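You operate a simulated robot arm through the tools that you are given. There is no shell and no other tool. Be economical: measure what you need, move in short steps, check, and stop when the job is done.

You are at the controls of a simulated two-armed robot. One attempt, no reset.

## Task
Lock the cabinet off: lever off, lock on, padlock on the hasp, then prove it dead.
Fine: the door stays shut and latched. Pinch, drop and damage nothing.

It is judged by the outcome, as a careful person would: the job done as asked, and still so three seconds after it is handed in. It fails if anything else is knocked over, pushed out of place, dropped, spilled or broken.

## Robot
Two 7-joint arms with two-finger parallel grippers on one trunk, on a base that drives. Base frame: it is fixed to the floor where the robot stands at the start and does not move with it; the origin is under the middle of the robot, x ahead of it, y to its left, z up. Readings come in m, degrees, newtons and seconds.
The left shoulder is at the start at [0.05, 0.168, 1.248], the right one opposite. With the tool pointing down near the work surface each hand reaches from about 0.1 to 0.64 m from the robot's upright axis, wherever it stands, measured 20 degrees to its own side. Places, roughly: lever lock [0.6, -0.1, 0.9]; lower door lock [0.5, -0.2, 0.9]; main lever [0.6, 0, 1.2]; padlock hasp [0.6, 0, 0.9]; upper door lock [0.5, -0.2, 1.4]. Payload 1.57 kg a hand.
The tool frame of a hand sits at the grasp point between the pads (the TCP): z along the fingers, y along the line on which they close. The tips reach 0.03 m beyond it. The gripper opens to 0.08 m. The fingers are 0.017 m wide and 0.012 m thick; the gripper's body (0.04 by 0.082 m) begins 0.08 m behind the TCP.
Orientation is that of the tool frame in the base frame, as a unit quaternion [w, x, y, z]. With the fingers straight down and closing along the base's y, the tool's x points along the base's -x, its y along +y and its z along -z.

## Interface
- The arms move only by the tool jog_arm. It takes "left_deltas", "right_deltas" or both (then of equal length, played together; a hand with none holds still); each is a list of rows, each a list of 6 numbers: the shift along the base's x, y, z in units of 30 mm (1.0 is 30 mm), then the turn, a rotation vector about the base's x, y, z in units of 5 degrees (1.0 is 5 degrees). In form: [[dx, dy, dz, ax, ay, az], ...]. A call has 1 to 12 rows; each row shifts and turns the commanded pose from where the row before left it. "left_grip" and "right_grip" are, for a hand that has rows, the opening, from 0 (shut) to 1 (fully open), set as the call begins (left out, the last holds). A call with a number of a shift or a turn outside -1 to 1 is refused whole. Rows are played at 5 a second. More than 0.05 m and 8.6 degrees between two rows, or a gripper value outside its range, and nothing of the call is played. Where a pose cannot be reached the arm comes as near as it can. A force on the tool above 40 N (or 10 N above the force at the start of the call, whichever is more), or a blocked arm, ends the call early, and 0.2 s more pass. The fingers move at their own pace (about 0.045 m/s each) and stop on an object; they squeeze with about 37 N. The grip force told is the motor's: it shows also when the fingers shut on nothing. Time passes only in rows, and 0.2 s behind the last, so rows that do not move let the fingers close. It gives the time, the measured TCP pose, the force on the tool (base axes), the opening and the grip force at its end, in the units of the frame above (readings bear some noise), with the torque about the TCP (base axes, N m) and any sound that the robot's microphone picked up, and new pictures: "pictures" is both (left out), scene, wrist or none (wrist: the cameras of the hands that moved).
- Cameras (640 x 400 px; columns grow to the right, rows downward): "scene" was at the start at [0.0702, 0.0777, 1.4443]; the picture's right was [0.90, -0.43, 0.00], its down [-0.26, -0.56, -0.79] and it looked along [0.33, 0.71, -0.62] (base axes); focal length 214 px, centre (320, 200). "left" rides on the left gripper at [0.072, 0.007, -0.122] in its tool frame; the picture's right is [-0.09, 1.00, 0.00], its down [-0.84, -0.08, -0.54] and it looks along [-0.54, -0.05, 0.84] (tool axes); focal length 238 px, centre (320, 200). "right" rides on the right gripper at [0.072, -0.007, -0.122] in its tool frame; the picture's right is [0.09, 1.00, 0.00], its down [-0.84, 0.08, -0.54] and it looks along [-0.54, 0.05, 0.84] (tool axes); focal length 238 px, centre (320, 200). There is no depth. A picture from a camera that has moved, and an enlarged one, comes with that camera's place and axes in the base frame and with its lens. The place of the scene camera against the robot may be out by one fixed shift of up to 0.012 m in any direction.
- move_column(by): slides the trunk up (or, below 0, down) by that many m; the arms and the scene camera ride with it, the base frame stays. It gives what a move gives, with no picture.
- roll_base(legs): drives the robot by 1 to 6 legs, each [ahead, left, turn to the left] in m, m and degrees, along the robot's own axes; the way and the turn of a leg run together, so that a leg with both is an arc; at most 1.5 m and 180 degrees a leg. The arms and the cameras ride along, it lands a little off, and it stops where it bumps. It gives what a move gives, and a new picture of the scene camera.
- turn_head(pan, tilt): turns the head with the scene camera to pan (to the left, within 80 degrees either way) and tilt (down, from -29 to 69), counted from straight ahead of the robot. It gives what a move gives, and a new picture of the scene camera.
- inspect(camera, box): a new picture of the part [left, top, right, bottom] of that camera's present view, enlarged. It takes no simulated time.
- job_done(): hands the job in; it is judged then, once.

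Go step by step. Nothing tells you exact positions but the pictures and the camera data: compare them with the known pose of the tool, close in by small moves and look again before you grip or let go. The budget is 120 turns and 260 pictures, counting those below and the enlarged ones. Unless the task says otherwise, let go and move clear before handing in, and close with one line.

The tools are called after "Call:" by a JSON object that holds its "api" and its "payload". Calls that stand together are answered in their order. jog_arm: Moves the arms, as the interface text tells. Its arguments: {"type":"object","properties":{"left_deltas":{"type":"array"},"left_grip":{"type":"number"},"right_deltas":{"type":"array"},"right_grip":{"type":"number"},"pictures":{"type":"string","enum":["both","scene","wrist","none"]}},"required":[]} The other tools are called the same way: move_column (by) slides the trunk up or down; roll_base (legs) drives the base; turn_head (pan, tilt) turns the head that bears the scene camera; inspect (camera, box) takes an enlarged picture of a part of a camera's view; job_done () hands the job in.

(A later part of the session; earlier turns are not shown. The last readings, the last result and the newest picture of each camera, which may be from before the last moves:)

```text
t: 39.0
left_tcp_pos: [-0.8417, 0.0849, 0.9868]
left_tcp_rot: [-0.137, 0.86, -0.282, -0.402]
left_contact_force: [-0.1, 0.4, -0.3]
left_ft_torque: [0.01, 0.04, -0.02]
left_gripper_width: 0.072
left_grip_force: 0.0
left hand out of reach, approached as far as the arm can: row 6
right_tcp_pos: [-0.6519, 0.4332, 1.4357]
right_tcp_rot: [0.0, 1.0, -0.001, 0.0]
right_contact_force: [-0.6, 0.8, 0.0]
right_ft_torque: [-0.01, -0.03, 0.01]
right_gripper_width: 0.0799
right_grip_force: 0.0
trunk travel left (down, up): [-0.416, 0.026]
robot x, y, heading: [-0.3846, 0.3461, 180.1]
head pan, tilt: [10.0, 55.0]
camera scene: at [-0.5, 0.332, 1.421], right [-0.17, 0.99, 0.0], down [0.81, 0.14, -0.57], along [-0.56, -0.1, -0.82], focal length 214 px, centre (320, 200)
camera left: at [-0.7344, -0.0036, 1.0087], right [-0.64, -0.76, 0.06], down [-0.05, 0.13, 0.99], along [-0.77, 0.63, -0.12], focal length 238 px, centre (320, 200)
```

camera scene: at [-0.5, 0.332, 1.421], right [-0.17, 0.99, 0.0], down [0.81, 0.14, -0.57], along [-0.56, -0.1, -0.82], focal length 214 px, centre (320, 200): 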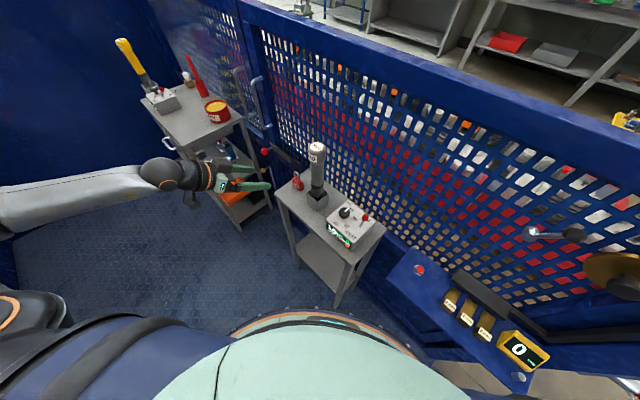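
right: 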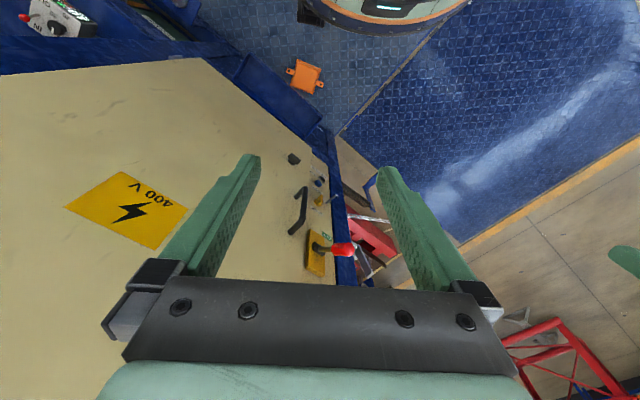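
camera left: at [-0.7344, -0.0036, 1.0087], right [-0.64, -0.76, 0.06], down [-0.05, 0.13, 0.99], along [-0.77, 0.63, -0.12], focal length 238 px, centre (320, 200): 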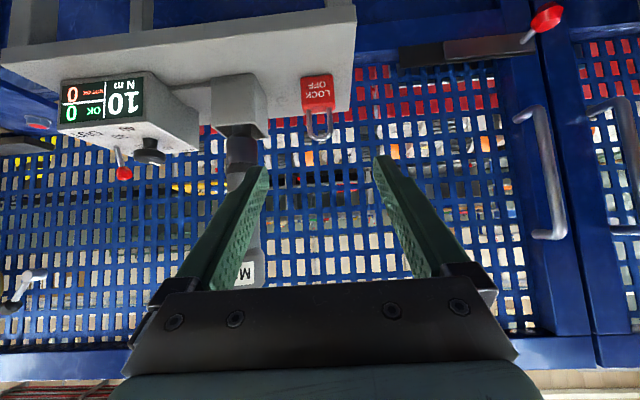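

The hand is pitched as planned and laterally centred on the padlock. I'll lower the trunk a bit for better reach and then close in.

Call:
{"api": "move_column", "payload": {"by": -0.07}}

Call:
{"api": "jog_arm", "payload": {"left_deltas": [[-0.7, 0.5, -0.2, 0, 0, 0], [-0.7, 0.5, -0.2, 0, 0, 0], [-0.6, 0.5, -0.2, 0, 0, 0]]}}

```text
t: 40.0
left_tcp_pos: [-0.8412, 0.0843, 0.9176]
left_tcp_rot: [-0.136, 0.86, -0.282, -0.402]
left_contact_force: [0.3, -0.5, -0.3]
left_ft_torque: [0.03, -0.02, 0.01]
left_gripper_width: 0.072
left_grip_force: 0.1
right_tcp_pos: [-0.6515, 0.4331, 1.3656]
right_tcp_rot: [0.0, 1.0, -0.001, 0.001]
right_contact_force: [-0.1, -0.9, -0.3]
right_ft_torque: [0.02, 0.03, -0.02]
right_gripper_width: 0.08
right_grip_force: 0.1
trunk travel left (down, up): [-0.346, 0.096]
robot x, y, heading: [-0.3816, 0.3436, 179.9]
head pan, tilt: [10.0, 55.0]
```

```text
t: 40.8
left_tcp_pos: [-0.9033, 0.1292, 0.8983]
left_tcp_rot: [-0.137, 0.86, -0.283, -0.402]
left_contact_force: [-0.1, 0.0, -0.1]
left_ft_torque: [0.0, 0.04, -0.03]
left_gripper_width: 0.0721
left_grip_force: 0.0
right_tcp_pos: [-0.6525, 0.4325, 1.3655]
right_tcp_rot: [0.0, 1.0, -0.001, 0.0]
right_contact_force: [-0.7, 0.5, -1.5]
right_ft_torque: [-0.03, 0.0, 0.0]
right_gripper_width: 0.0798
right_grip_force: 0.0
trunk travel left (down, up): [-0.346, 0.096]
robot x, y, heading: [-0.3834, 0.3474, 180.0]
head pan, tilt: [10.0, 55.0]
camera scene: at [-0.5002, 0.3319, 1.351], right [-0.17, 0.98, 0.0], down [0.81, 0.14, -0.57], along [-0.56, -0.1, -0.82], focal length 214 px, centre (320, 200)
camera left: at [-0.7948, 0.0415, 0.9201], right [-0.64, -0.77, 0.06], down [-0.05, 0.13, 0.99], along [-0.77, 0.63, -0.12], focal length 238 px, centre (320, 200)
```

scene: 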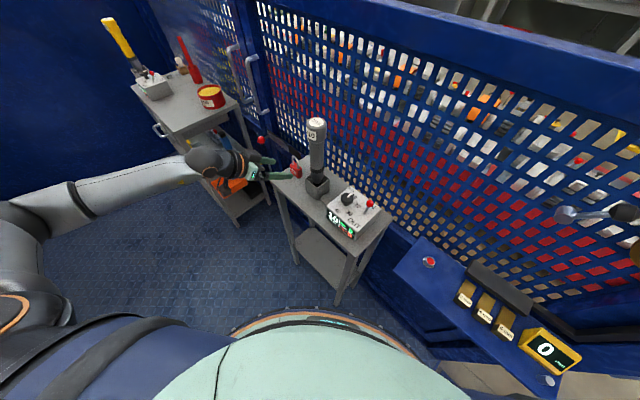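
left: 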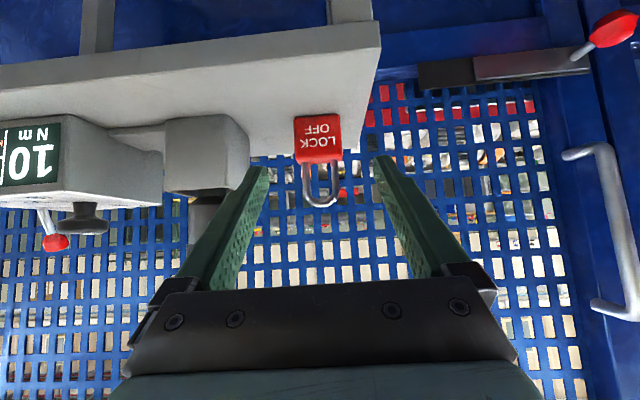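

The padlock is centred between the fingers and matches my estimate. I'll advance to the grasp point.

Call:
{"api": "jog_arm", "payload": {"left_deltas": [[-0.6, 0.47, -0.53, 0, 0, 0], [-0.6, 0.47, -0.53, 0, 0, 0], [-0.6, 0.47, -0.45, 0, 0, 0]], "pictures": "wrist"}}

Call:
{"api": "inspect", "payload": {"camera": "scene", "box": [230, 120, 350, 220]}}

```text
t: 41.6
left_tcp_pos: [-0.9555, 0.1719, 0.8541]
left_tcp_rot: [-0.136, 0.86, -0.282, -0.403]
left_contact_force: [0.3, -0.5, -0.9]
left_ft_torque: [-0.02, -0.01, -0.02]
left_gripper_width: 0.0721
left_grip_force: 0.0
right_tcp_pos: [-0.6529, 0.4347, 1.366]
right_tcp_rot: [0.0, 1.0, -0.001, 0.0]
right_contact_force: [0.2, -0.2, 0.5]
right_ft_torque: [0.02, 0.04, -0.01]
right_gripper_width: 0.0799
right_grip_force: 0.1
trunk travel left (down, up): [-0.346, 0.096]
robot x, y, heading: [-0.3811, 0.3454, 179.6]
head pan, tilt: [10.0, 55.0]
camera left: at [-0.8484, 0.0839, 0.8762], right [-0.64, -0.77, 0.06], down [-0.05, 0.13, 0.99], along [-0.77, 0.63, -0.12], focal length 238 px, centre (320, 200)
```

left: 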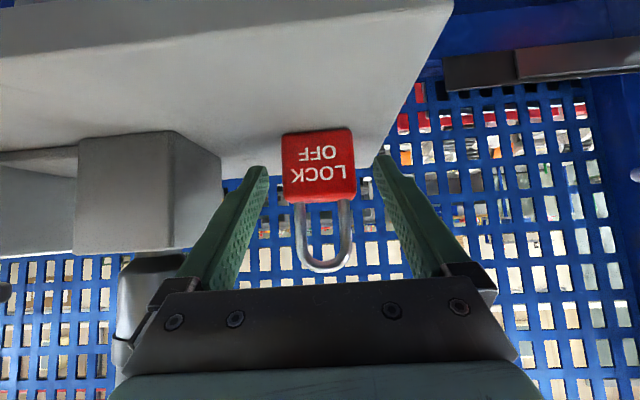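

```text
4.00 times, centred on (290, 170) of scene
camera zoom: at [-0.5003, 0.332, 1.351], right [-0.17, 0.98, 0.0], down [0.81, 0.14, -0.57], along [-0.56, -0.1, -0.82], focal length 858 px, centre (440, 320)
```

zoom: 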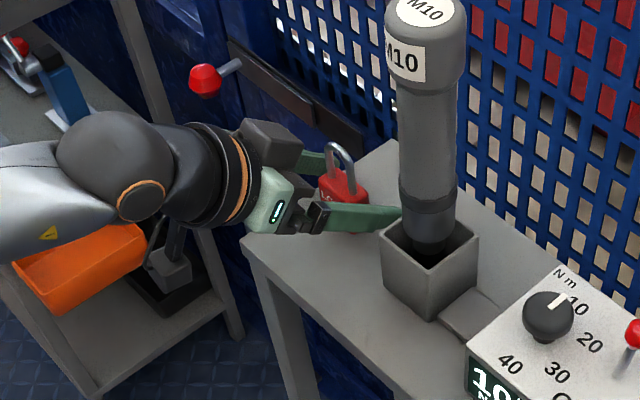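

The body sits between the fingers near the tips. I'll drop 5 mm and close gently.

Call:
{"api": "jog_arm", "payload": {"left_deltas": [[0, 0, -0.15, 0, 0, 0]], "pictures": "none"}}

Call:
{"api": "jog_arm", "payload": {"left_deltas": [[0, 0, 0, 0, 0, 0], [0, 0, 0, 0, 0, 0], [0, 0, 0, 0, 0, 0], [0, 0, 0, 0, 0, 0]], "left_grip": 0.3, "pictures": "wrist"}}

```text
t: 42.0
left_tcp_pos: [-0.9562, 0.1722, 0.8481]
left_tcp_rot: [-0.137, 0.86, -0.283, -0.402]
left_contact_force: [-0.6, -0.3, 0.8]
left_ft_torque: [-0.02, 0.0, 0.0]
left_gripper_width: 0.072
left_grip_force: 0.1
right_tcp_pos: [-0.6531, 0.4331, 1.367]
right_tcp_rot: [0.0, 1.0, -0.002, 0.0]
right_contact_force: [0.4, 0.8, -0.7]
right_ft_torque: [-0.01, 0.01, 0.01]
right_gripper_width: 0.0798
right_grip_force: 0.0
trunk travel left (down, up): [-0.346, 0.096]
robot x, y, heading: [-0.3853, 0.348, 180.0]
head pan, tilt: [10.0, 55.0]
```

```text
t: 43.0
left_tcp_pos: [-0.9564, 0.1721, 0.8488]
left_tcp_rot: [-0.136, 0.86, -0.282, -0.403]
left_contact_force: [-0.2, -0.3, 0.9]
left_ft_torque: [-0.03, 0.08, 0.0]
left_gripper_width: 0.0415
left_grip_force: 33.6
right_tcp_pos: [-0.6529, 0.4321, 1.3668]
right_tcp_rot: [0.0, 1.0, -0.001, 0.0]
right_contact_force: [0.4, -0.1, 0.2]
right_ft_torque: [0.01, -0.03, 0.0]
right_gripper_width: 0.0801
right_grip_force: 0.1
trunk travel left (down, up): [-0.346, 0.096]
robot x, y, heading: [-0.3823, 0.3453, 180.0]
head pan, tilt: [10.0, 55.0]
camera left: at [-0.8482, 0.084, 0.8715], right [-0.64, -0.77, 0.06], down [-0.05, 0.13, 0.99], along [-0.77, 0.63, -0.12], focal length 238 px, centre (320, 200)
```

left: 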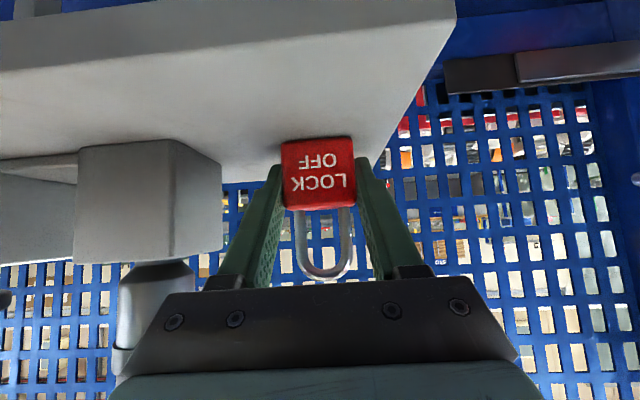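

Padlock gripped (41.5 mm, 34 N). I'll lift it straight up and check.

Call:
{"api": "jog_arm", "payload": {"left_deltas": [[0, 0, 0.5, 0, 0, 0], [0, 0, 1, 0, 0, 0], [0, 0, 1, 0, 0, 0], [0.3, -0.2, 1, 0, 0, 0], [0.5, -0.3, 1, 0, 0, 0], [0.8, -0.3, 0.5, 0, 0, 0], [0.8, -0.3, 0.5, 0, 0, 0], [0.8, -0.2, 0, 0, 0, 0], [0.8, -0.2, 0, 0, 0, 0]], "left_grip": 0.2}}

```text
t: 45.0
left_tcp_pos: [-0.8341, 0.1251, 1.0141]
left_tcp_rot: [-0.137, 0.86, -0.282, -0.402]
left_contact_force: [-0.5, 0.7, 0.2]
left_ft_torque: [-0.01, 0.01, -0.04]
left_gripper_width: 0.0415
left_grip_force: 36.6
right_tcp_pos: [-0.6516, 0.4322, 1.3664]
right_tcp_rot: [0.0, 1.0, -0.001, 0.0]
right_contact_force: [0.5, 0.1, 0.4]
right_ft_torque: [-0.01, 0.05, 0.01]
right_gripper_width: 0.0799
right_grip_force: 0.1
trunk travel left (down, up): [-0.346, 0.096]
robot x, y, heading: [-0.3848, 0.3424, 180.1]
head pan, tilt: [10.0, 55.0]
camera scene: at [-0.4994, 0.3316, 1.3511], right [-0.17, 0.99, 0.0], down [0.81, 0.14, -0.57], along [-0.57, -0.1, -0.82], focal length 214 px, centre (320, 200)
camera left: at [-0.7264, 0.0366, 1.0364], right [-0.64, -0.77, 0.06], down [-0.05, 0.13, 0.99], along [-0.77, 0.63, -0.12], focal length 238 px, centre (320, 200)
```

scene: 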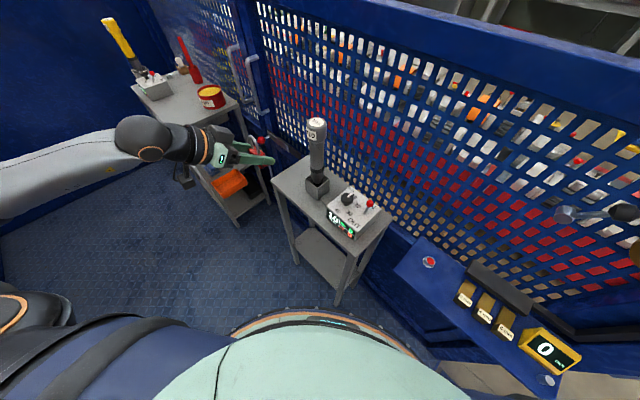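
left: 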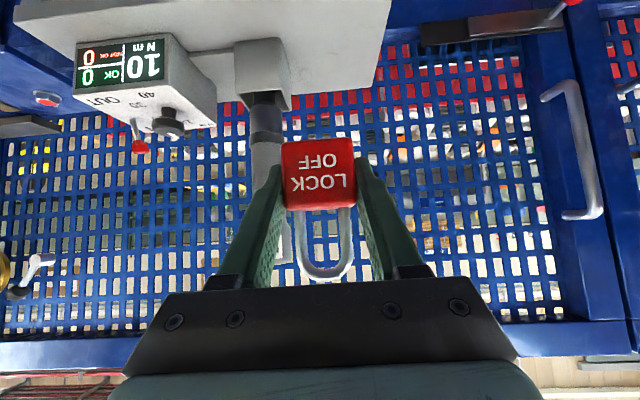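

Padlock is held securely. I'll back off and turn around to face the cabinet again, stopping a bit short of the start place.

Call:
{"api": "jog_arm", "payload": {"left_deltas": [[0.9, 0, 0.5, 0, 0, 0], [0.9, 0, 0.5, 0, 0, 0], [0.9, 0, 0.5, 0, 0, 0]], "pictures": "none"}}

Call:
{"api": "roll_base", "payload": {"legs": [[-0.23, 0.3, 0], [0, 0, -90], [0, 0, -90]]}}

Call:
{"api": "turn_head", "payload": {"pan": 0, "tilt": 25}}

```text
t: 45.8
left_tcp_pos: [-0.7611, 0.1222, 1.0595]
left_tcp_rot: [-0.138, 0.86, -0.282, -0.402]
left_contact_force: [-0.3, 0.6, -1.2]
left_ft_torque: [0.01, -0.01, 0.04]
left_gripper_width: 0.0416
left_grip_force: 36.7
left hand out of reach, approached as far as the arm can: row 3
right_tcp_pos: [-0.6516, 0.4339, 1.3668]
right_tcp_rot: [0.0, 1.0, -0.001, -0.001]
right_contact_force: [0.6, -0.1, 0.2]
right_ft_torque: [0.03, -0.01, 0.0]
right_gripper_width: 0.08
right_grip_force: 0.1
trunk travel left (down, up): [-0.346, 0.096]
robot x, y, heading: [-0.3819, 0.3438, 179.8]
head pan, tilt: [10.0, 55.0]
```

```text
t: 55.9
left_tcp_pos: [0.2323, 0.263, 1.0595]
left_tcp_rot: [0.401, 0.289, 0.858, -0.14]
left_contact_force: [-0.6, 0.4, -0.8]
left_ft_torque: [0.02, -0.03, 0.01]
left_gripper_width: 0.0416
left_grip_force: 37.0
right_tcp_pos: [0.1181, -0.0444, 1.3671]
right_tcp_rot: [0.0, 0.008, 1.0, 0.0]
right_contact_force: [-0.4, 0.3, -0.1]
right_ft_torque: [0.01, 0.0, 0.0]
right_gripper_width: 0.0801
right_grip_force: 0.0
trunk travel left (down, up): [-0.346, 0.096]
robot x, y, heading: [-0.1525, 0.0491, -1.3]
head pan, tilt: [10.0, 55.0]
camera scene: at [-0.0462, 0.0593, 1.351], right [0.16, -0.99, 0.0], down [-0.81, -0.13, -0.57], along [0.57, 0.09, -0.82], focal length 214 px, centre (320, 200)
```

scene: 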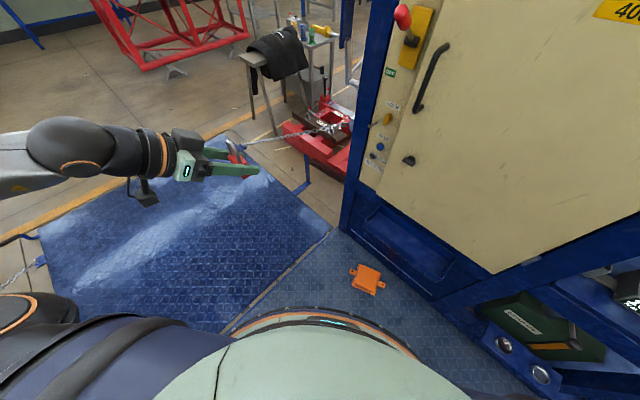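

```text
t: 56.9
left_tcp_pos: [0.2313, 0.2644, 1.0594]
left_tcp_rot: [0.401, 0.289, 0.858, -0.141]
left_contact_force: [0.5, -0.5, -1.3]
left_ft_torque: [0.01, 0.02, -0.01]
left_gripper_width: 0.0415
left_grip_force: 37.1
right_tcp_pos: [0.1177, -0.0441, 1.3668]
right_tcp_rot: [-0.001, 0.009, 1.0, 0.0]
right_contact_force: [0.3, 0.5, 0.7]
right_ft_torque: [-0.03, 0.01, 0.01]
right_gripper_width: 0.0801
right_grip_force: 0.1
trunk travel left (down, up): [-0.346, 0.096]
robot x, y, heading: [-0.1516, 0.0465, -1.0]
head pan, tilt: [0.0, 25.0]
camera scene: at [-0.0253, 0.0465, 1.3949], right [-0.02, -1.0, 0.0], down [-0.42, 0.01, -0.91], along [0.91, -0.02, -0.42], focal length 214 px, centre (320, 200)
```

scene: 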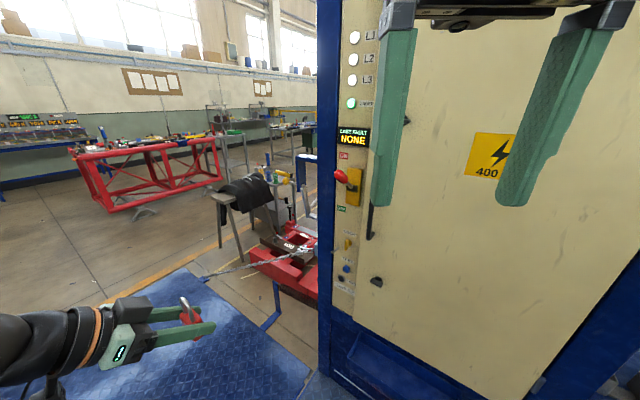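

I'm facing the cabinet with the padlock held out left. I'll zoom in to triangulate the panel features.

Call:
{"api": "inspect", "payload": {"camera": "scene", "box": [310, 140, 430, 215]}}

Call:
{"api": "inspect", "payload": {"camera": "scene", "box": [310, 200, 430, 315]}}

```text
5.33 times, centred on (370, 178) of scene
camera zoom: at [-0.0253, 0.0465, 1.3949], right [-0.02, -1.0, 0.0], down [-0.42, 0.01, -0.91], along [0.91, -0.02, -0.42], focal length 1144 px, centre (53, 320)
```

zoom: 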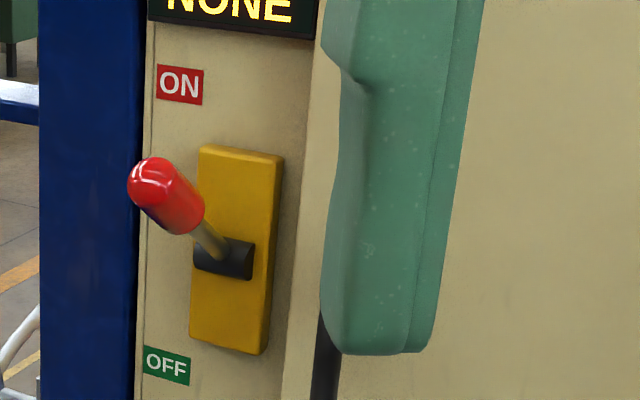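

```text
3.48 times, centred on (370, 258) of scene
camera zoom: at [-0.0253, 0.0465, 1.3949], right [-0.02, -1.0, 0.0], down [-0.42, 0.01, -0.91], along [0.91, -0.02, -0.42], focal length 746 px, centre (146, 0)
```

zoom: 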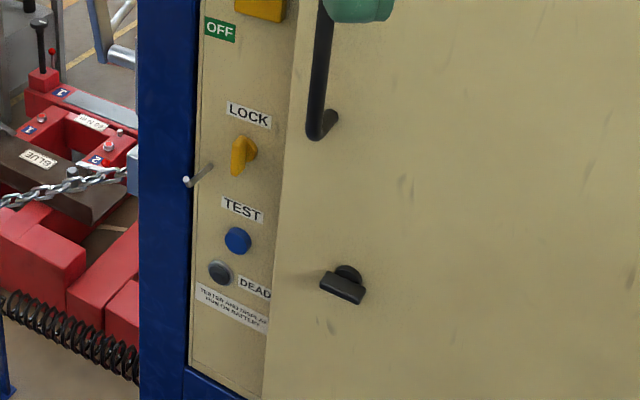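

The pin runs from about (0.612,-0.032,0.905) out to (0.580,-0.005,0.911); the panel faces azimuth ~145°; lever knob ~(0.525,-0.02,1.21). I'll drive so as to face the panel squarely.

Call:
{"api": "roll_base", "payload": {"legs": [[0.23, 0.22, 0], [0, 0, -34]]}}

Call:
{"api": "turn_head", "payload": {"pan": 0, "tilt": 30}}

```text
t: 60.6
left_tcp_pos: [0.5165, 0.2356, 1.0597]
left_tcp_rot: [0.344, 0.523, 0.739, -0.249]
left_contact_force: [-0.7, 0.5, -1.1]
left_ft_torque: [0.0, -0.01, -0.05]
left_gripper_width: 0.0416
left_grip_force: 37.1
right_tcp_pos: [0.2525, 0.0385, 1.3667]
right_tcp_rot: [0.0, 0.294, 0.956, 0.0]
right_contact_force: [-0.1, 0.5, -0.2]
right_ft_torque: [0.02, 0.0, -0.03]
right_gripper_width: 0.0801
right_grip_force: 0.0
trunk travel left (down, up): [-0.346, 0.096]
robot x, y, heading: [0.0793, 0.2658, -34.5]
head pan, tilt: [0.0, 25.0]
camera scene: at [0.1813, 0.1891, 1.395], right [-0.56, -0.83, 0.0], down [-0.35, 0.24, -0.91], along [0.75, -0.51, -0.42], focal length 214 px, centre (320, 200)
```

scene: 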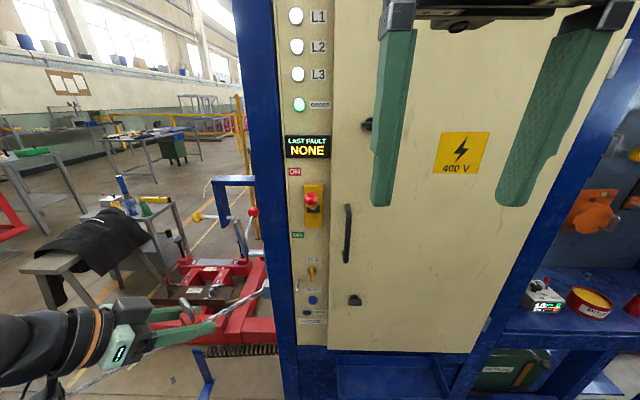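

```text
t: 61.2
left_tcp_pos: [0.517, 0.2348, 1.0597]
left_tcp_rot: [0.344, 0.523, 0.739, -0.25]
left_contact_force: [-0.3, 0.0, -1.8]
left_ft_torque: [0.03, 0.03, 0.0]
left_gripper_width: 0.0416
left_grip_force: 36.9
right_tcp_pos: [0.2521, 0.0388, 1.3668]
right_tcp_rot: [-0.001, 0.294, 0.956, 0.0]
right_contact_force: [0.0, 0.6, -1.0]
right_ft_torque: [0.01, -0.03, -0.01]
right_gripper_width: 0.0799
right_grip_force: 0.2
trunk travel left (down, up): [-0.346, 0.096]
robot x, y, heading: [0.081, 0.2639, -34.2]
head pan, tilt: [0.0, 30.0]
camera scene: at [0.18, 0.1902, 1.3871], right [-0.56, -0.83, 0.0], down [-0.41, 0.28, -0.87], along [0.72, -0.49, -0.5], focal length 214 px, centre (320, 200)
```

scene: 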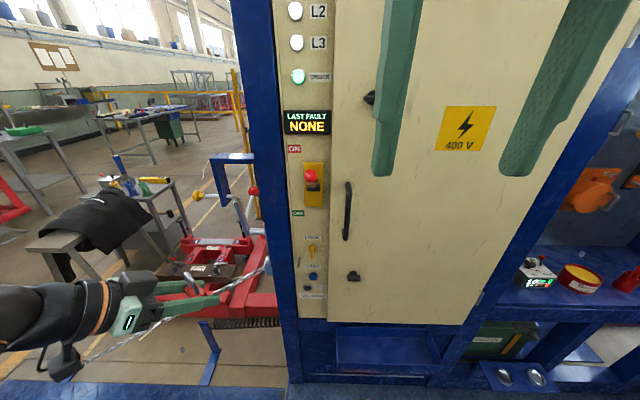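

Now square to the panel. I'll zoom for refined positions.

Call:
{"api": "inspect", "payload": {"camera": "scene", "box": [265, 135, 345, 215]}}

Call:
{"api": "inspect", "payload": {"camera": "scene", "box": [265, 200, 375, 320]}}

```text
5.00 times, centred on (305, 175) of scene
camera zoom: at [0.18, 0.1902, 1.3871], right [-0.56, -0.83, 0.0], down [-0.41, 0.28, -0.87], along [0.72, -0.49, -0.5], focal length 1072 px, centre (395, 325)
```

zoom: 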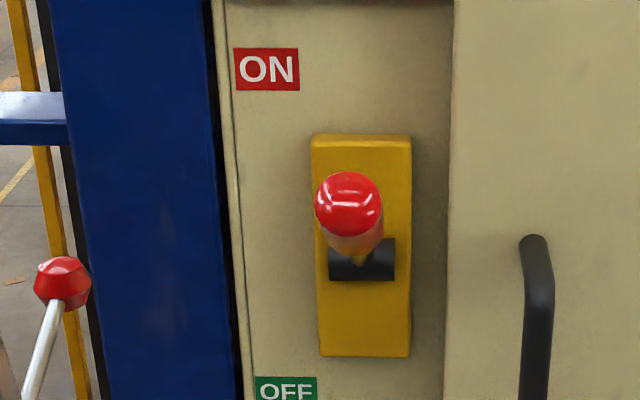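

```text
3.33 times, centred on (320, 260) of scene
camera zoom: at [0.18, 0.1902, 1.3871], right [-0.56, -0.83, 0.0], down [-0.41, 0.28, -0.87], along [0.72, -0.49, -0.5], focal length 715 px, centre (320, 0)
```

zoom: 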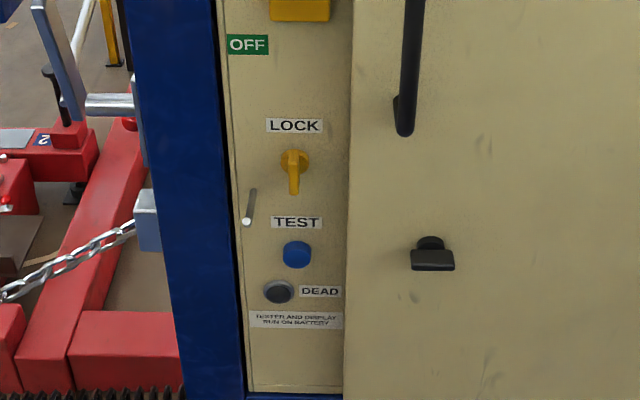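

Refined: knob (0.522,-0.019,1.211), hub (0.577,-0.06,1.152), pin tip (0.581,-0.006,0.911). Next the right hand, closed and levelled, goes above the lever knob.

Call:
{"api": "jog_arm", "payload": {"right_deltas": [[0.75, -0.16, 0, -0.562, -0.827, 0], [0.75, -0.16, 0, -0.562, -0.827, 0], [0.75, -0.16, 0, -0.562, -0.827, 0], [0.75, -0.16, 0, -0.562, -0.827, 0], [0.75, -0.16, 0, -0.562, -0.827, 0], [0.75, -0.16, 0, -0.562, -0.827, 0], [0.75, -0.16, 0, -0.562, -0.827, 0], [0.75, -0.16, 0, -0.562, -0.827, 0], [0.75, -0.16, 0, -0.562, -0.827, 0], [0.75, -0.16, 0, -0.562, -0.827, 0], [0.75, -0.16, 0, -0.562, -0.827, 0], [0.75, -0.16, 0, -0.562, -0.827, 0]], "right_grip": 0, "pictures": "both"}}

```text
t: 63.8
left_tcp_pos: [0.5158, 0.2343, 1.059]
left_tcp_rot: [0.344, 0.523, 0.739, -0.249]
left_contact_force: [1.1, -0.4, -1.3]
left_ft_torque: [0.01, 0.01, 0.01]
left_gripper_width: 0.041
left_grip_force: 37.2
right_tcp_pos: [0.5231, -0.0192, 1.365]
right_tcp_rot: [0.477, 0.254, 0.828, -0.147]
right_contact_force: [-0.3, 0.3, -1.0]
right_ft_torque: [-0.04, 0.0, 0.01]
right_gripper_width: 0.0001
right_grip_force: 21.7
trunk travel left (down, up): [-0.346, 0.096]
robot x, y, heading: [0.0781, 0.2603, -34.1]
head pan, tilt: [0.0, 30.0]
camera scene: at [0.1803, 0.1902, 1.387], right [-0.56, -0.83, 0.0], down [-0.41, 0.28, -0.87], along [0.72, -0.49, -0.5], focal length 214 px, centre (320, 200)
camera right: at [0.4035, 0.0559, 1.365], right [0.52, 0.85, -0.08], down [0.0, 0.09, 1.0], along [0.85, -0.52, 0.05], focal length 238 px, centre (320, 200)
```

scene: 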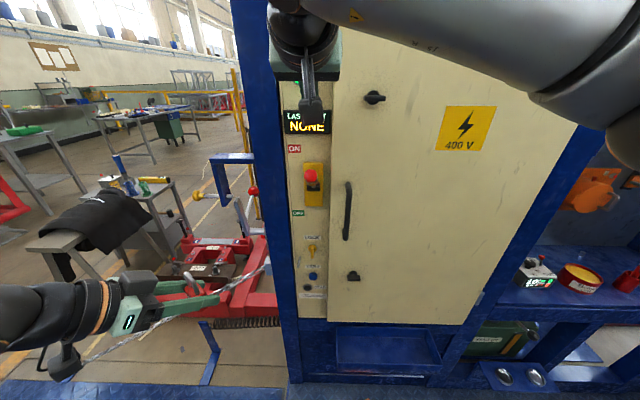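
right: 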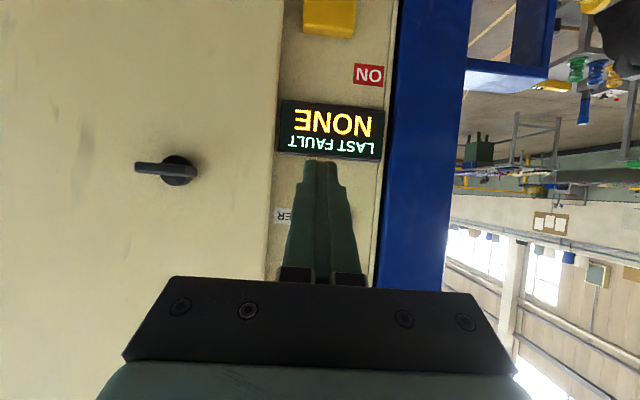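

The hand is over the lever. I'll level it more and descend toward the knob.

Call:
{"api": "jog_arm", "payload": {"right_deltas": [[0, 0, -0.5, -0.562, -0.827, 0], [0, 0, -0.5, -0.562, -0.827, 0], [0, 0, -0.5, -0.562, -0.827, 0], [0, 0, -0.5, -0.562, -0.827, 0], [0, 0, -0.6, 0, 0, 0]], "pictures": "wrist"}}

Call:
{"api": "inspect", "payload": {"camera": "scene", "box": [245, 115, 365, 215]}}

```text
t: 65.0
left_tcp_pos: [0.5158, 0.235, 1.0594]
left_tcp_rot: [0.345, 0.522, 0.739, -0.249]
left_contact_force: [0.5, -0.4, -1.0]
left_ft_torque: [0.04, 0.0, 0.01]
left_gripper_width: 0.0415
left_grip_force: 36.6
right_tcp_pos: [0.5228, -0.0195, 1.2878]
right_tcp_rot: [0.614, 0.226, 0.732, -0.189]
right_contact_force: [-0.4, 0.5, 0.6]
right_ft_torque: [0.01, 0.01, 0.0]
right_gripper_width: 0.0
right_grip_force: 21.4
trunk travel left (down, up): [-0.346, 0.096]
robot x, y, heading: [0.0793, 0.264, -34.3]
head pan, tilt: [0.0, 30.0]
camera right: at [0.4104, 0.0497, 1.2384], right [0.55, 0.83, -0.09], down [-0.28, 0.28, 0.92], along [0.79, -0.48, 0.39], focal length 238 px, centre (320, 200)
```

right: 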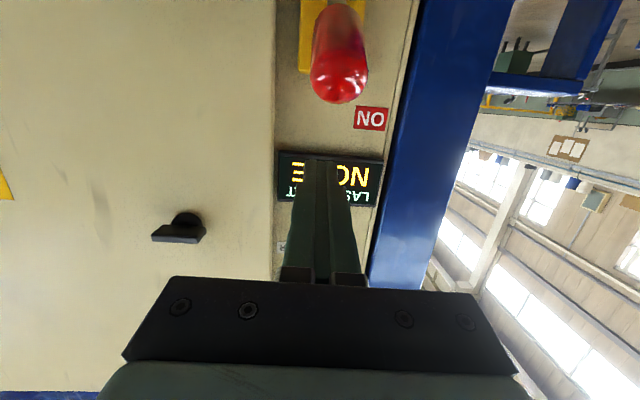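

```text
4.00 times, centred on (305, 165) of scene
camera zoom: at [0.1801, 0.19, 1.387], right [-0.56, -0.83, 0.0], down [-0.41, 0.28, -0.87], along [0.72, -0.49, -0.5], focal length 858 px, centre (380, 340)
```

zoom: 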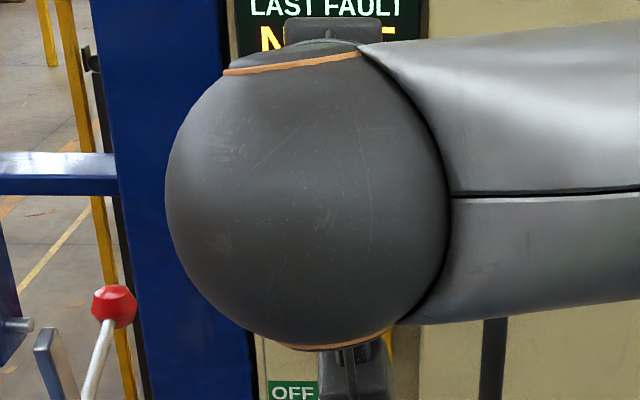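

The knob lies just under the fingers. I'll shift slightly left and push down in small steps.

Call:
{"api": "jog_arm", "payload": {"right_deltas": [[0.1, 0.17, -0.5, 0, 0, 0], [0, 0, -0.5, 0, 0, 0], [0, 0, -0.4, 0, 0, 0], [0, 0, -0.4, 0, 0, 0], [0, 0, -0.4, 0, 0, 0], [0, 0, -0.4, 0, 0, 0], [0, 0, -0.4, 0, 0, 0]], "pictures": "wrist"}}

```text
t: 66.6
left_tcp_pos: [0.5174, 0.2348, 1.0594]
left_tcp_rot: [0.345, 0.522, 0.74, -0.249]
left_contact_force: [0.5, -0.1, -1.3]
left_ft_torque: [0.03, -0.01, -0.01]
left_gripper_width: 0.0415
left_grip_force: 36.7
right_tcp_pos: [0.5248, -0.0136, 1.198]
right_tcp_rot: [0.613, 0.226, 0.733, -0.19]
right_contact_force: [0.2, 0.0, 0.7]
right_ft_torque: [0.0, 0.02, 0.0]
right_gripper_width: 0.0003
right_grip_force: 21.5
trunk travel left (down, up): [-0.346, 0.096]
robot x, y, heading: [0.077, 0.2624, -34.3]
head pan, tilt: [0.0, 30.0]
camera right: at [0.4119, 0.0556, 1.1481], right [0.55, 0.83, -0.09], down [-0.27, 0.28, 0.92], along [0.79, -0.48, 0.38], focal length 238 px, centre (320, 200)
```

right: 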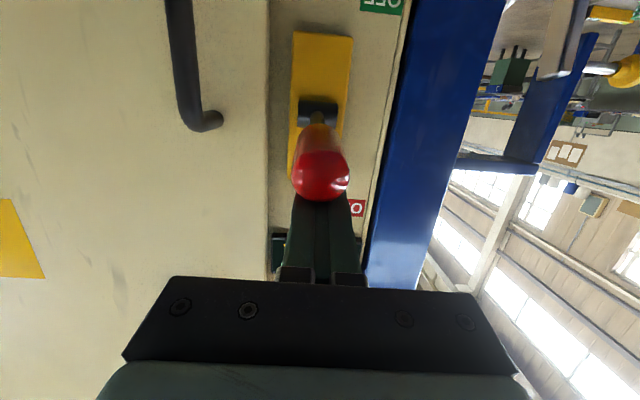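

The knob is under the fingers and moves freely or barely touched. I'll continue pushing down.

Call:
{"api": "jog_arm", "payload": {"right_deltas": [[0, 0, -0.4, 0, 0, 0], [0, 0, -0.4, 0, 0, 0], [0, 0, -0.4, 0, 0, 0]], "pictures": "wrist"}}

```text
t: 67.4
left_tcp_pos: [0.5169, 0.2344, 1.0601]
left_tcp_rot: [0.344, 0.523, 0.739, -0.249]
left_contact_force: [-0.7, 0.0, -0.5]
left_ft_torque: [0.0, 0.01, 0.03]
left_gripper_width: 0.0413
left_grip_force: 37.0
right_tcp_pos: [0.5253, -0.0134, 1.1631]
right_tcp_rot: [0.614, 0.226, 0.732, -0.191]
right_contact_force: [-0.5, 0.1, 0.9]
right_ft_torque: [0.0, -0.01, 0.02]
right_gripper_width: 0.0
right_grip_force: 21.6
trunk travel left (down, up): [-0.346, 0.096]
robot x, y, heading: [0.0749, 0.2638, -34.3]
head pan, tilt: [0.0, 30.0]
camera right: at [0.4123, 0.0555, 1.1133], right [0.55, 0.83, -0.09], down [-0.28, 0.28, 0.92], along [0.79, -0.48, 0.38], focal length 238 px, centre (320, 200)
```

right: 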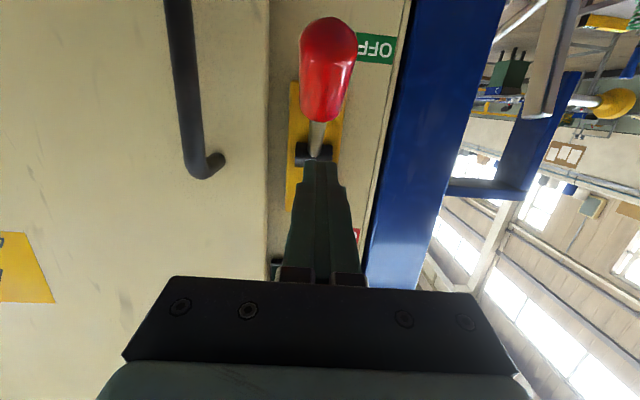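

The lever has swung past to the OFF side. I'll push a little further on the knob to make sure it is fully home.

Call:
{"api": "jog_arm", "payload": {"right_deltas": [[-0.55, 0.38, 0, 0, 0, 0], [0, 0, -0.4, 0, 0, 0], [0, 0, -0.4, 0, 0, 0], [0, 0, -0.4, 0, 0, 0], [0, 0, -0.3, 0, 0, 0]], "pictures": "wrist"}}

```text
t: 68.8
left_tcp_pos: [0.513, 0.2363, 1.06]
left_tcp_rot: [0.345, 0.523, 0.739, -0.249]
left_contact_force: [-0.8, 0.1, -0.9]
left_ft_torque: [0.01, -0.03, 0.04]
left_gripper_width: 0.0414
left_grip_force: 36.7
right_tcp_pos: [0.5078, 0.0013, 1.1301]
right_tcp_rot: [0.627, 0.224, 0.722, -0.187]
right_contact_force: [-14.6, 8.0, 12.2]
right_ft_torque: [-0.14, -0.07, -0.04]
right_gripper_width: 0.0001
right_grip_force: 21.7
trunk travel left (down, up): [-0.346, 0.096]
robot x, y, heading: [0.0765, 0.2689, -34.0]
head pan, tilt: [0.0, 30.0]
stopped in row 5 (right hand): the force on the tool passed its limit (the readings are from after the stop); the commanded pose is now the measured one
camera right: at [0.3967, 0.0695, 1.0761], right [0.54, 0.83, -0.08], down [-0.31, 0.29, 0.91], along [0.78, -0.47, 0.41], focal length 238 px, centre (320, 200)
```

right: 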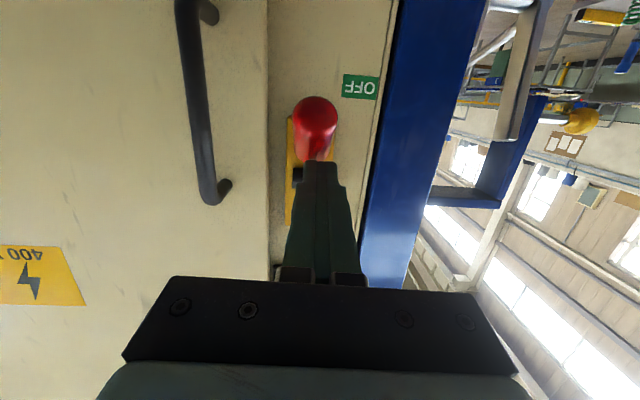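

Firm end stop reached at OFF. I'll lift off and back away to see the panel.

Call:
{"api": "jog_arm", "payload": {"right_deltas": [[0, 0, 0.8, 0, 0, 0], [-0.8, 0.55, 0.5, 0, 0, 0], [-0.8, 0.55, 0, 0, 0, 0], [-0.8, 0, 0, 0, 0, 0], [-0.4, -0.8, 0, 0, 0, 0], [-0.3, -0.8, 0, 0, 0, 0], [0, -0.8, 0, 0, 0, 0]], "pictures": "scene"}}

Call:
{"api": "inspect", "payload": {"camera": "scene", "box": [225, 0, 385, 320]}}

```text
t: 70.4
left_tcp_pos: [0.5168, 0.2351, 1.06]
left_tcp_rot: [0.344, 0.522, 0.74, -0.249]
left_contact_force: [0.4, -0.5, -1.2]
left_ft_torque: [0.0, -0.04, -0.01]
left_gripper_width: 0.0414
left_grip_force: 36.8
right_tcp_pos: [0.416, -0.0406, 1.1645]
right_tcp_rot: [0.623, 0.225, 0.725, -0.188]
right_contact_force: [-0.4, 0.4, -0.5]
right_ft_torque: [0.02, 0.01, -0.03]
right_gripper_width: 0.0
right_grip_force: 21.3
trunk travel left (down, up): [-0.346, 0.096]
robot x, y, heading: [0.0823, 0.2626, -34.6]
head pan, tilt: [0.0, 30.0]
camera scene: at [0.1796, 0.1899, 1.387], right [-0.56, -0.83, 0.0], down [-0.41, 0.28, -0.87], along [0.72, -0.49, -0.5], focal length 214 px, centre (320, 200)
```

scene: 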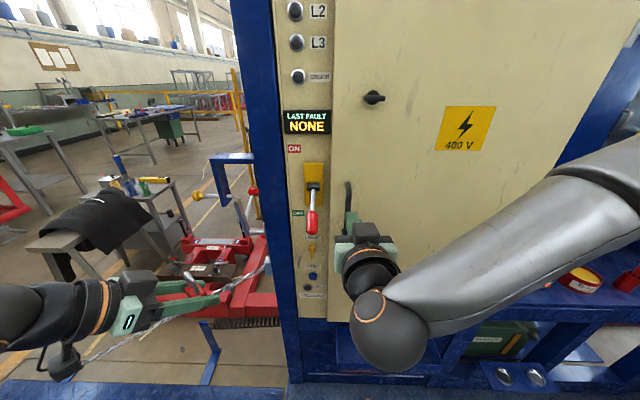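

```text
1.25 times, centred on (305, 160) of scene
camera zoom: at [0.1796, 0.1899, 1.387], right [-0.56, -0.83, 0.0], down [-0.41, 0.28, -0.87], along [0.72, -0.49, -0.5], focal length 268 px, centre (339, 250)
```

zoom: 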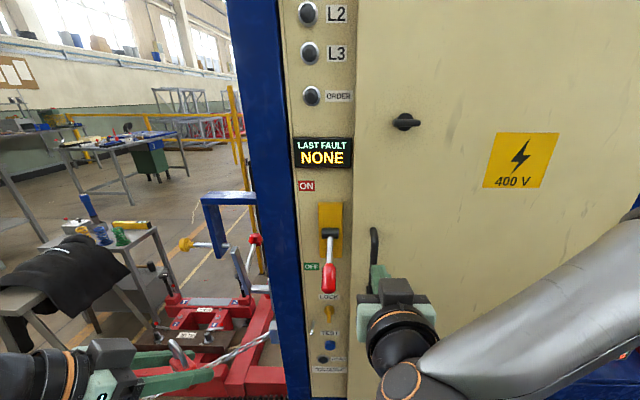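

Lever is OFF and the lamps are dark. Next I'll lower the right hand in front of the LOCK paddle, level it, and look.

Call:
{"api": "jog_arm", "payload": {"right_deltas": [[0, 0, -1, -0.562, -0.827, 0], [0, 0, -1, -0.42, -0.62, 0], [0, 0, -1, 0, 0, 0], [0, 0, -1, 0, 0, 0], [0, 0, -1, 0, 0, 0], [0, 0, -1, 0, 0, 0], [0, 0, -1, 0, 0, 0], [0, 0, -1, 0, 0, 0], [0.7, 0.3, 0, 0, 0, 0], [0.7, 0.3, 0, 0, 0, 0]], "right_grip": 0.45}}

Call:
{"api": "inspect", "payload": {"camera": "right", "box": [220, 60, 460, 260]}}

```text
t: 72.6
left_tcp_pos: [0.5163, 0.2352, 1.0596]
left_tcp_rot: [0.344, 0.522, 0.74, -0.249]
left_contact_force: [-0.9, -0.2, -1.4]
left_ft_torque: [0.01, 0.01, 0.05]
left_gripper_width: 0.0416
left_grip_force: 37.2
right_tcp_pos: [0.4682, 0.0087, 0.9509]
right_tcp_rot: [0.676, 0.209, 0.676, -0.205]
right_contact_force: [-0.2, 0.4, -0.4]
right_ft_torque: [-0.01, 0.02, -0.01]
right_gripper_width: 0.036
right_grip_force: 0.1
right hand out of reach, approached as far as the arm can: row 6, 7, 8
trunk travel left (down, up): [-0.346, 0.096]
robot x, y, heading: [0.0788, 0.2611, -34.5]
head pan, tilt: [0.0, 30.0]
camera scene: at [0.1799, 0.1905, 1.387], right [-0.56, -0.83, 0.0], down [-0.41, 0.28, -0.87], along [0.72, -0.49, -0.5], focal length 214 px, centre (320, 200)
camera right: at [0.3639, 0.0719, 0.8801], right [0.56, 0.83, -0.08], down [-0.41, 0.36, 0.84], along [0.72, -0.43, 0.54], focal length 238 px, centre (320, 200)
```

scene: 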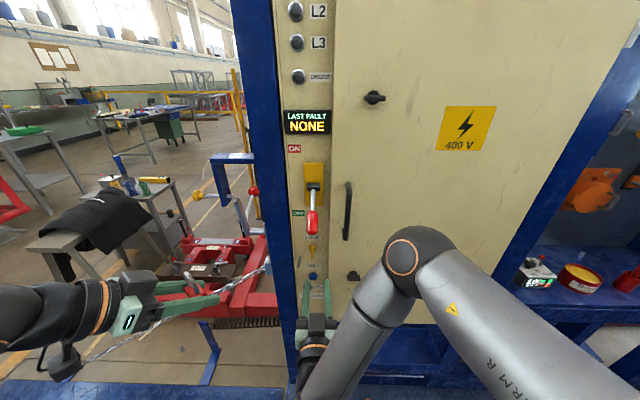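
right: 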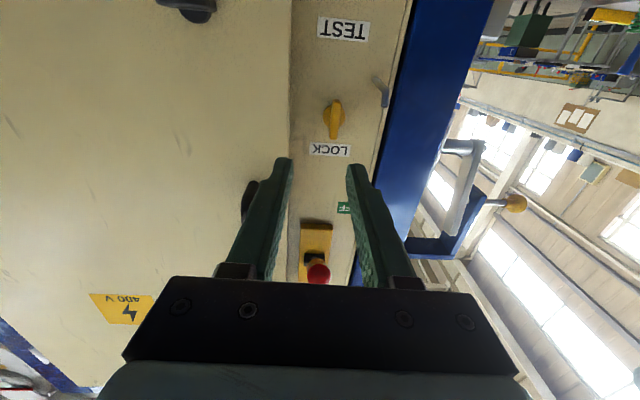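

```text
2.00 times, centred on (340, 160) of right
camera zoom: at [0.3639, 0.0719, 0.8801], right [0.56, 0.83, -0.08], down [-0.41, 0.36, 0.84], along [0.72, -0.43, 0.54], focal length 477 px, centre (280, 280)
```

zoom: 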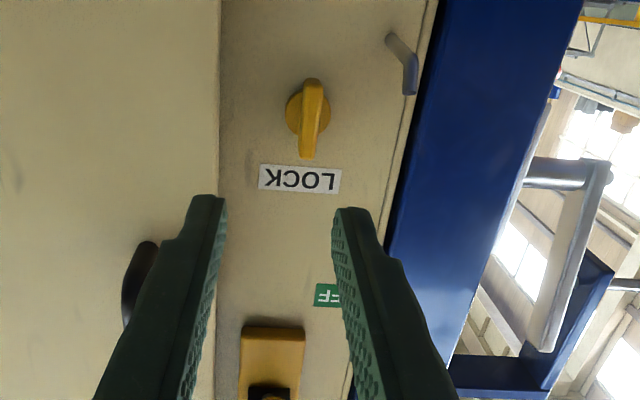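

The LOCK paddle stands vertical, centre about (0.600,-0.064,0.941), and the pin has an upturned lip. The arm is near a fold limit, so I'll lower the trunk 0.1 and approach the paddle.

Call:
{"api": "move_column", "payload": {"by": -0.1}}

Call:
{"api": "jog_arm", "payload": {"right_deltas": [[0, 0, 1, 0, 0, 0], [0, 0, 1, 0, 0, 0], [0, 0, 1, 0, 0, 0], [0.6, -0.3, 0, 0, 0, 0], [0.6, -0.3, 0, 0, 0, 0], [0.6, -0.3, 0, 0, 0, 0]], "right_grip": 0.38}}

Call:
{"api": "inspect", "payload": {"camera": "right", "box": [220, 20, 460, 220]}}

```text
t: 73.9
left_tcp_pos: [0.5164, 0.234, 0.9605]
left_tcp_rot: [0.344, 0.522, 0.74, -0.249]
left_contact_force: [-0.3, -0.2, -0.4]
left_ft_torque: [-0.04, 0.01, -0.03]
left_gripper_width: 0.0414
left_grip_force: 37.0
right_tcp_pos: [0.4667, 0.0089, 0.8516]
right_tcp_rot: [0.677, 0.209, 0.676, -0.205]
right_contact_force: [0.0, 0.7, 0.5]
right_ft_torque: [-0.01, 0.01, -0.01]
right_gripper_width: 0.0358
right_grip_force: 0.1
trunk travel left (down, up): [-0.246, 0.196]
robot x, y, heading: [0.0742, 0.2641, -34.2]
head pan, tilt: [0.0, 30.0]
```

```text
t: 75.3
left_tcp_pos: [0.5157, 0.234, 0.9586]
left_tcp_rot: [0.344, 0.523, 0.739, -0.25]
left_contact_force: [0.8, -0.1, -1.3]
left_ft_torque: [0.01, 0.02, 0.04]
left_gripper_width: 0.0416
left_grip_force: 36.3
right_tcp_pos: [0.5216, -0.0188, 0.9421]
right_tcp_rot: [0.677, 0.209, 0.676, -0.205]
right_contact_force: [0.2, -0.1, 0.2]
right_ft_torque: [0.0, 0.02, 0.03]
right_gripper_width: 0.0305
right_grip_force: 0.1
trunk travel left (down, up): [-0.246, 0.196]
robot x, y, heading: [0.0779, 0.2652, -34.1]
head pan, tilt: [0.0, 30.0]
camera scene: at [0.1798, 0.1903, 1.287], right [-0.56, -0.83, 0.0], down [-0.41, 0.28, -0.87], along [0.72, -0.49, -0.5], focal length 214 px, centre (320, 200)
camera right: at [0.4183, 0.0448, 0.8696], right [0.56, 0.83, -0.09], down [-0.41, 0.36, 0.84], along [0.72, -0.43, 0.54], focal length 238 px, centre (320, 200)
```

scene: 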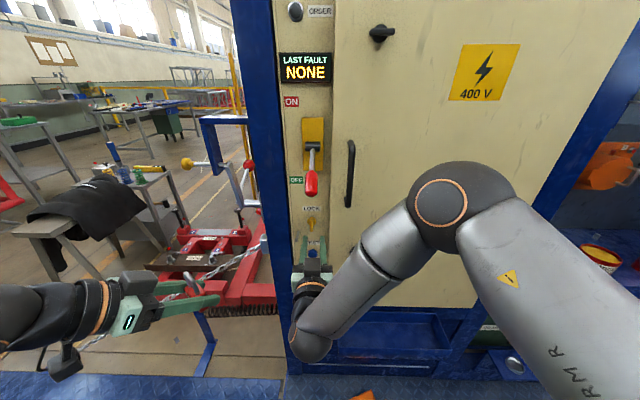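
right: 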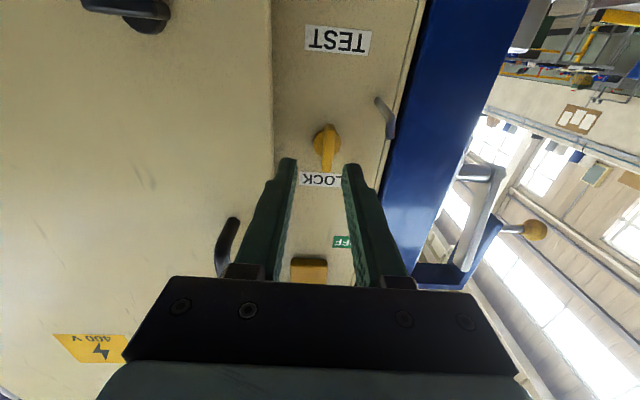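

```text
2.00 times, centred on (340, 120) of right
camera zoom: at [0.4183, 0.0448, 0.8696], right [0.56, 0.83, -0.09], down [-0.41, 0.36, 0.84], along [0.72, -0.43, 0.54], focal length 477 px, centre (280, 360)
```

zoom: 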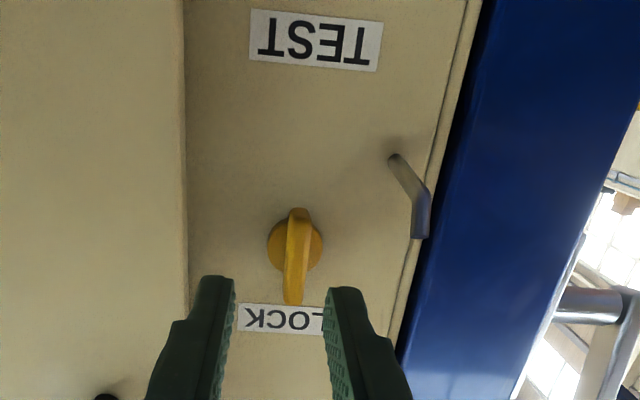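

Lock centre refined to (0.601,-0.062,0.943). I'll advance so the fingers straddle the paddle.

Call:
{"api": "jog_arm", "payload": {"right_deltas": [[0.5, -0.23, 0, 0, 0, 0], [0.5, -0.23, 0, 0, 0, 0], [0.53, -0.23, 0, 0, 0, 0]], "pictures": "wrist"}}

Call:
{"api": "inspect", "payload": {"camera": "right", "box": [220, 60, 460, 260]}}

```text
t: 76.1
left_tcp_pos: [0.5168, 0.235, 0.9598]
left_tcp_rot: [0.345, 0.522, 0.74, -0.249]
left_contact_force: [-0.6, 0.1, -1.8]
left_ft_torque: [0.01, 0.02, -0.04]
left_gripper_width: 0.0413
left_grip_force: 37.0
right_tcp_pos: [0.5668, -0.0401, 0.9411]
right_tcp_rot: [0.677, 0.21, 0.676, -0.205]
right_contact_force: [0.4, -0.8, 0.8]
right_ft_torque: [0.0, 0.01, 0.0]
right_gripper_width: 0.0305
right_grip_force: 0.1
trunk travel left (down, up): [-0.246, 0.196]
robot x, y, heading: [0.0772, 0.2651, -34.3]
head pan, tilt: [0.0, 30.0]
camera right: at [0.4633, 0.0244, 0.8698], right [0.56, 0.83, -0.09], down [-0.41, 0.36, 0.84], along [0.72, -0.43, 0.54], focal length 238 px, centre (320, 200)
```

right: 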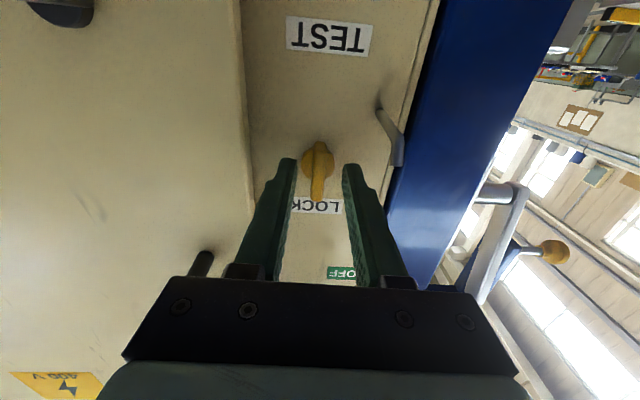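

```text
2.00 times, centred on (340, 160) of right
camera zoom: at [0.4633, 0.0244, 0.8698], right [0.56, 0.83, -0.09], down [-0.41, 0.36, 0.84], along [0.72, -0.43, 0.54], focal length 477 px, centre (280, 280)
```

zoom: 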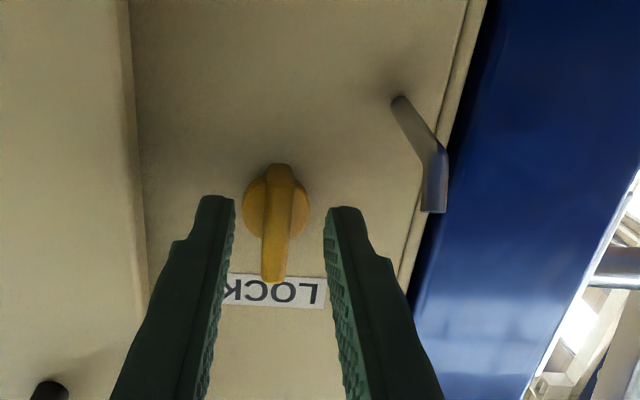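

The paddle is centred between the fingertips. I'll close on it.

Call:
{"api": "jog_arm", "payload": {"right_deltas": [[0, 0, 0, 0, 0, 0], [0, 0, 0, 0, 0, 0], [0, 0, 0, 0, 0, 0]], "right_grip": 0.05, "pictures": "wrist"}}

```text
t: 76.9
left_tcp_pos: [0.5156, 0.2345, 0.9591]
left_tcp_rot: [0.344, 0.523, 0.739, -0.25]
left_contact_force: [0.2, 1.2, -1.0]
left_ft_torque: [0.02, 0.02, -0.03]
left_gripper_width: 0.0415
left_grip_force: 37.0
right_tcp_pos: [0.5659, -0.0408, 0.9402]
right_tcp_rot: [0.677, 0.208, 0.676, -0.205]
right_contact_force: [-0.6, -1.8, -0.4]
right_ft_torque: [-0.02, -0.02, -0.3]
right_gripper_width: 0.009
right_grip_force: 27.1
trunk travel left (down, up): [-0.246, 0.196]
robot x, y, heading: [0.0827, 0.2628, -34.2]
head pan, tilt: [0.0, 30.0]
camera right: at [0.463, 0.024, 0.8698], right [0.56, 0.83, -0.08], down [-0.41, 0.36, 0.84], along [0.72, -0.43, 0.54], focal length 238 px, centre (320, 200)
```

right: 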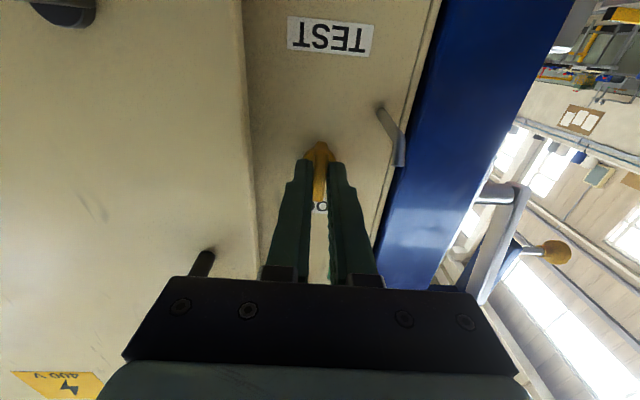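

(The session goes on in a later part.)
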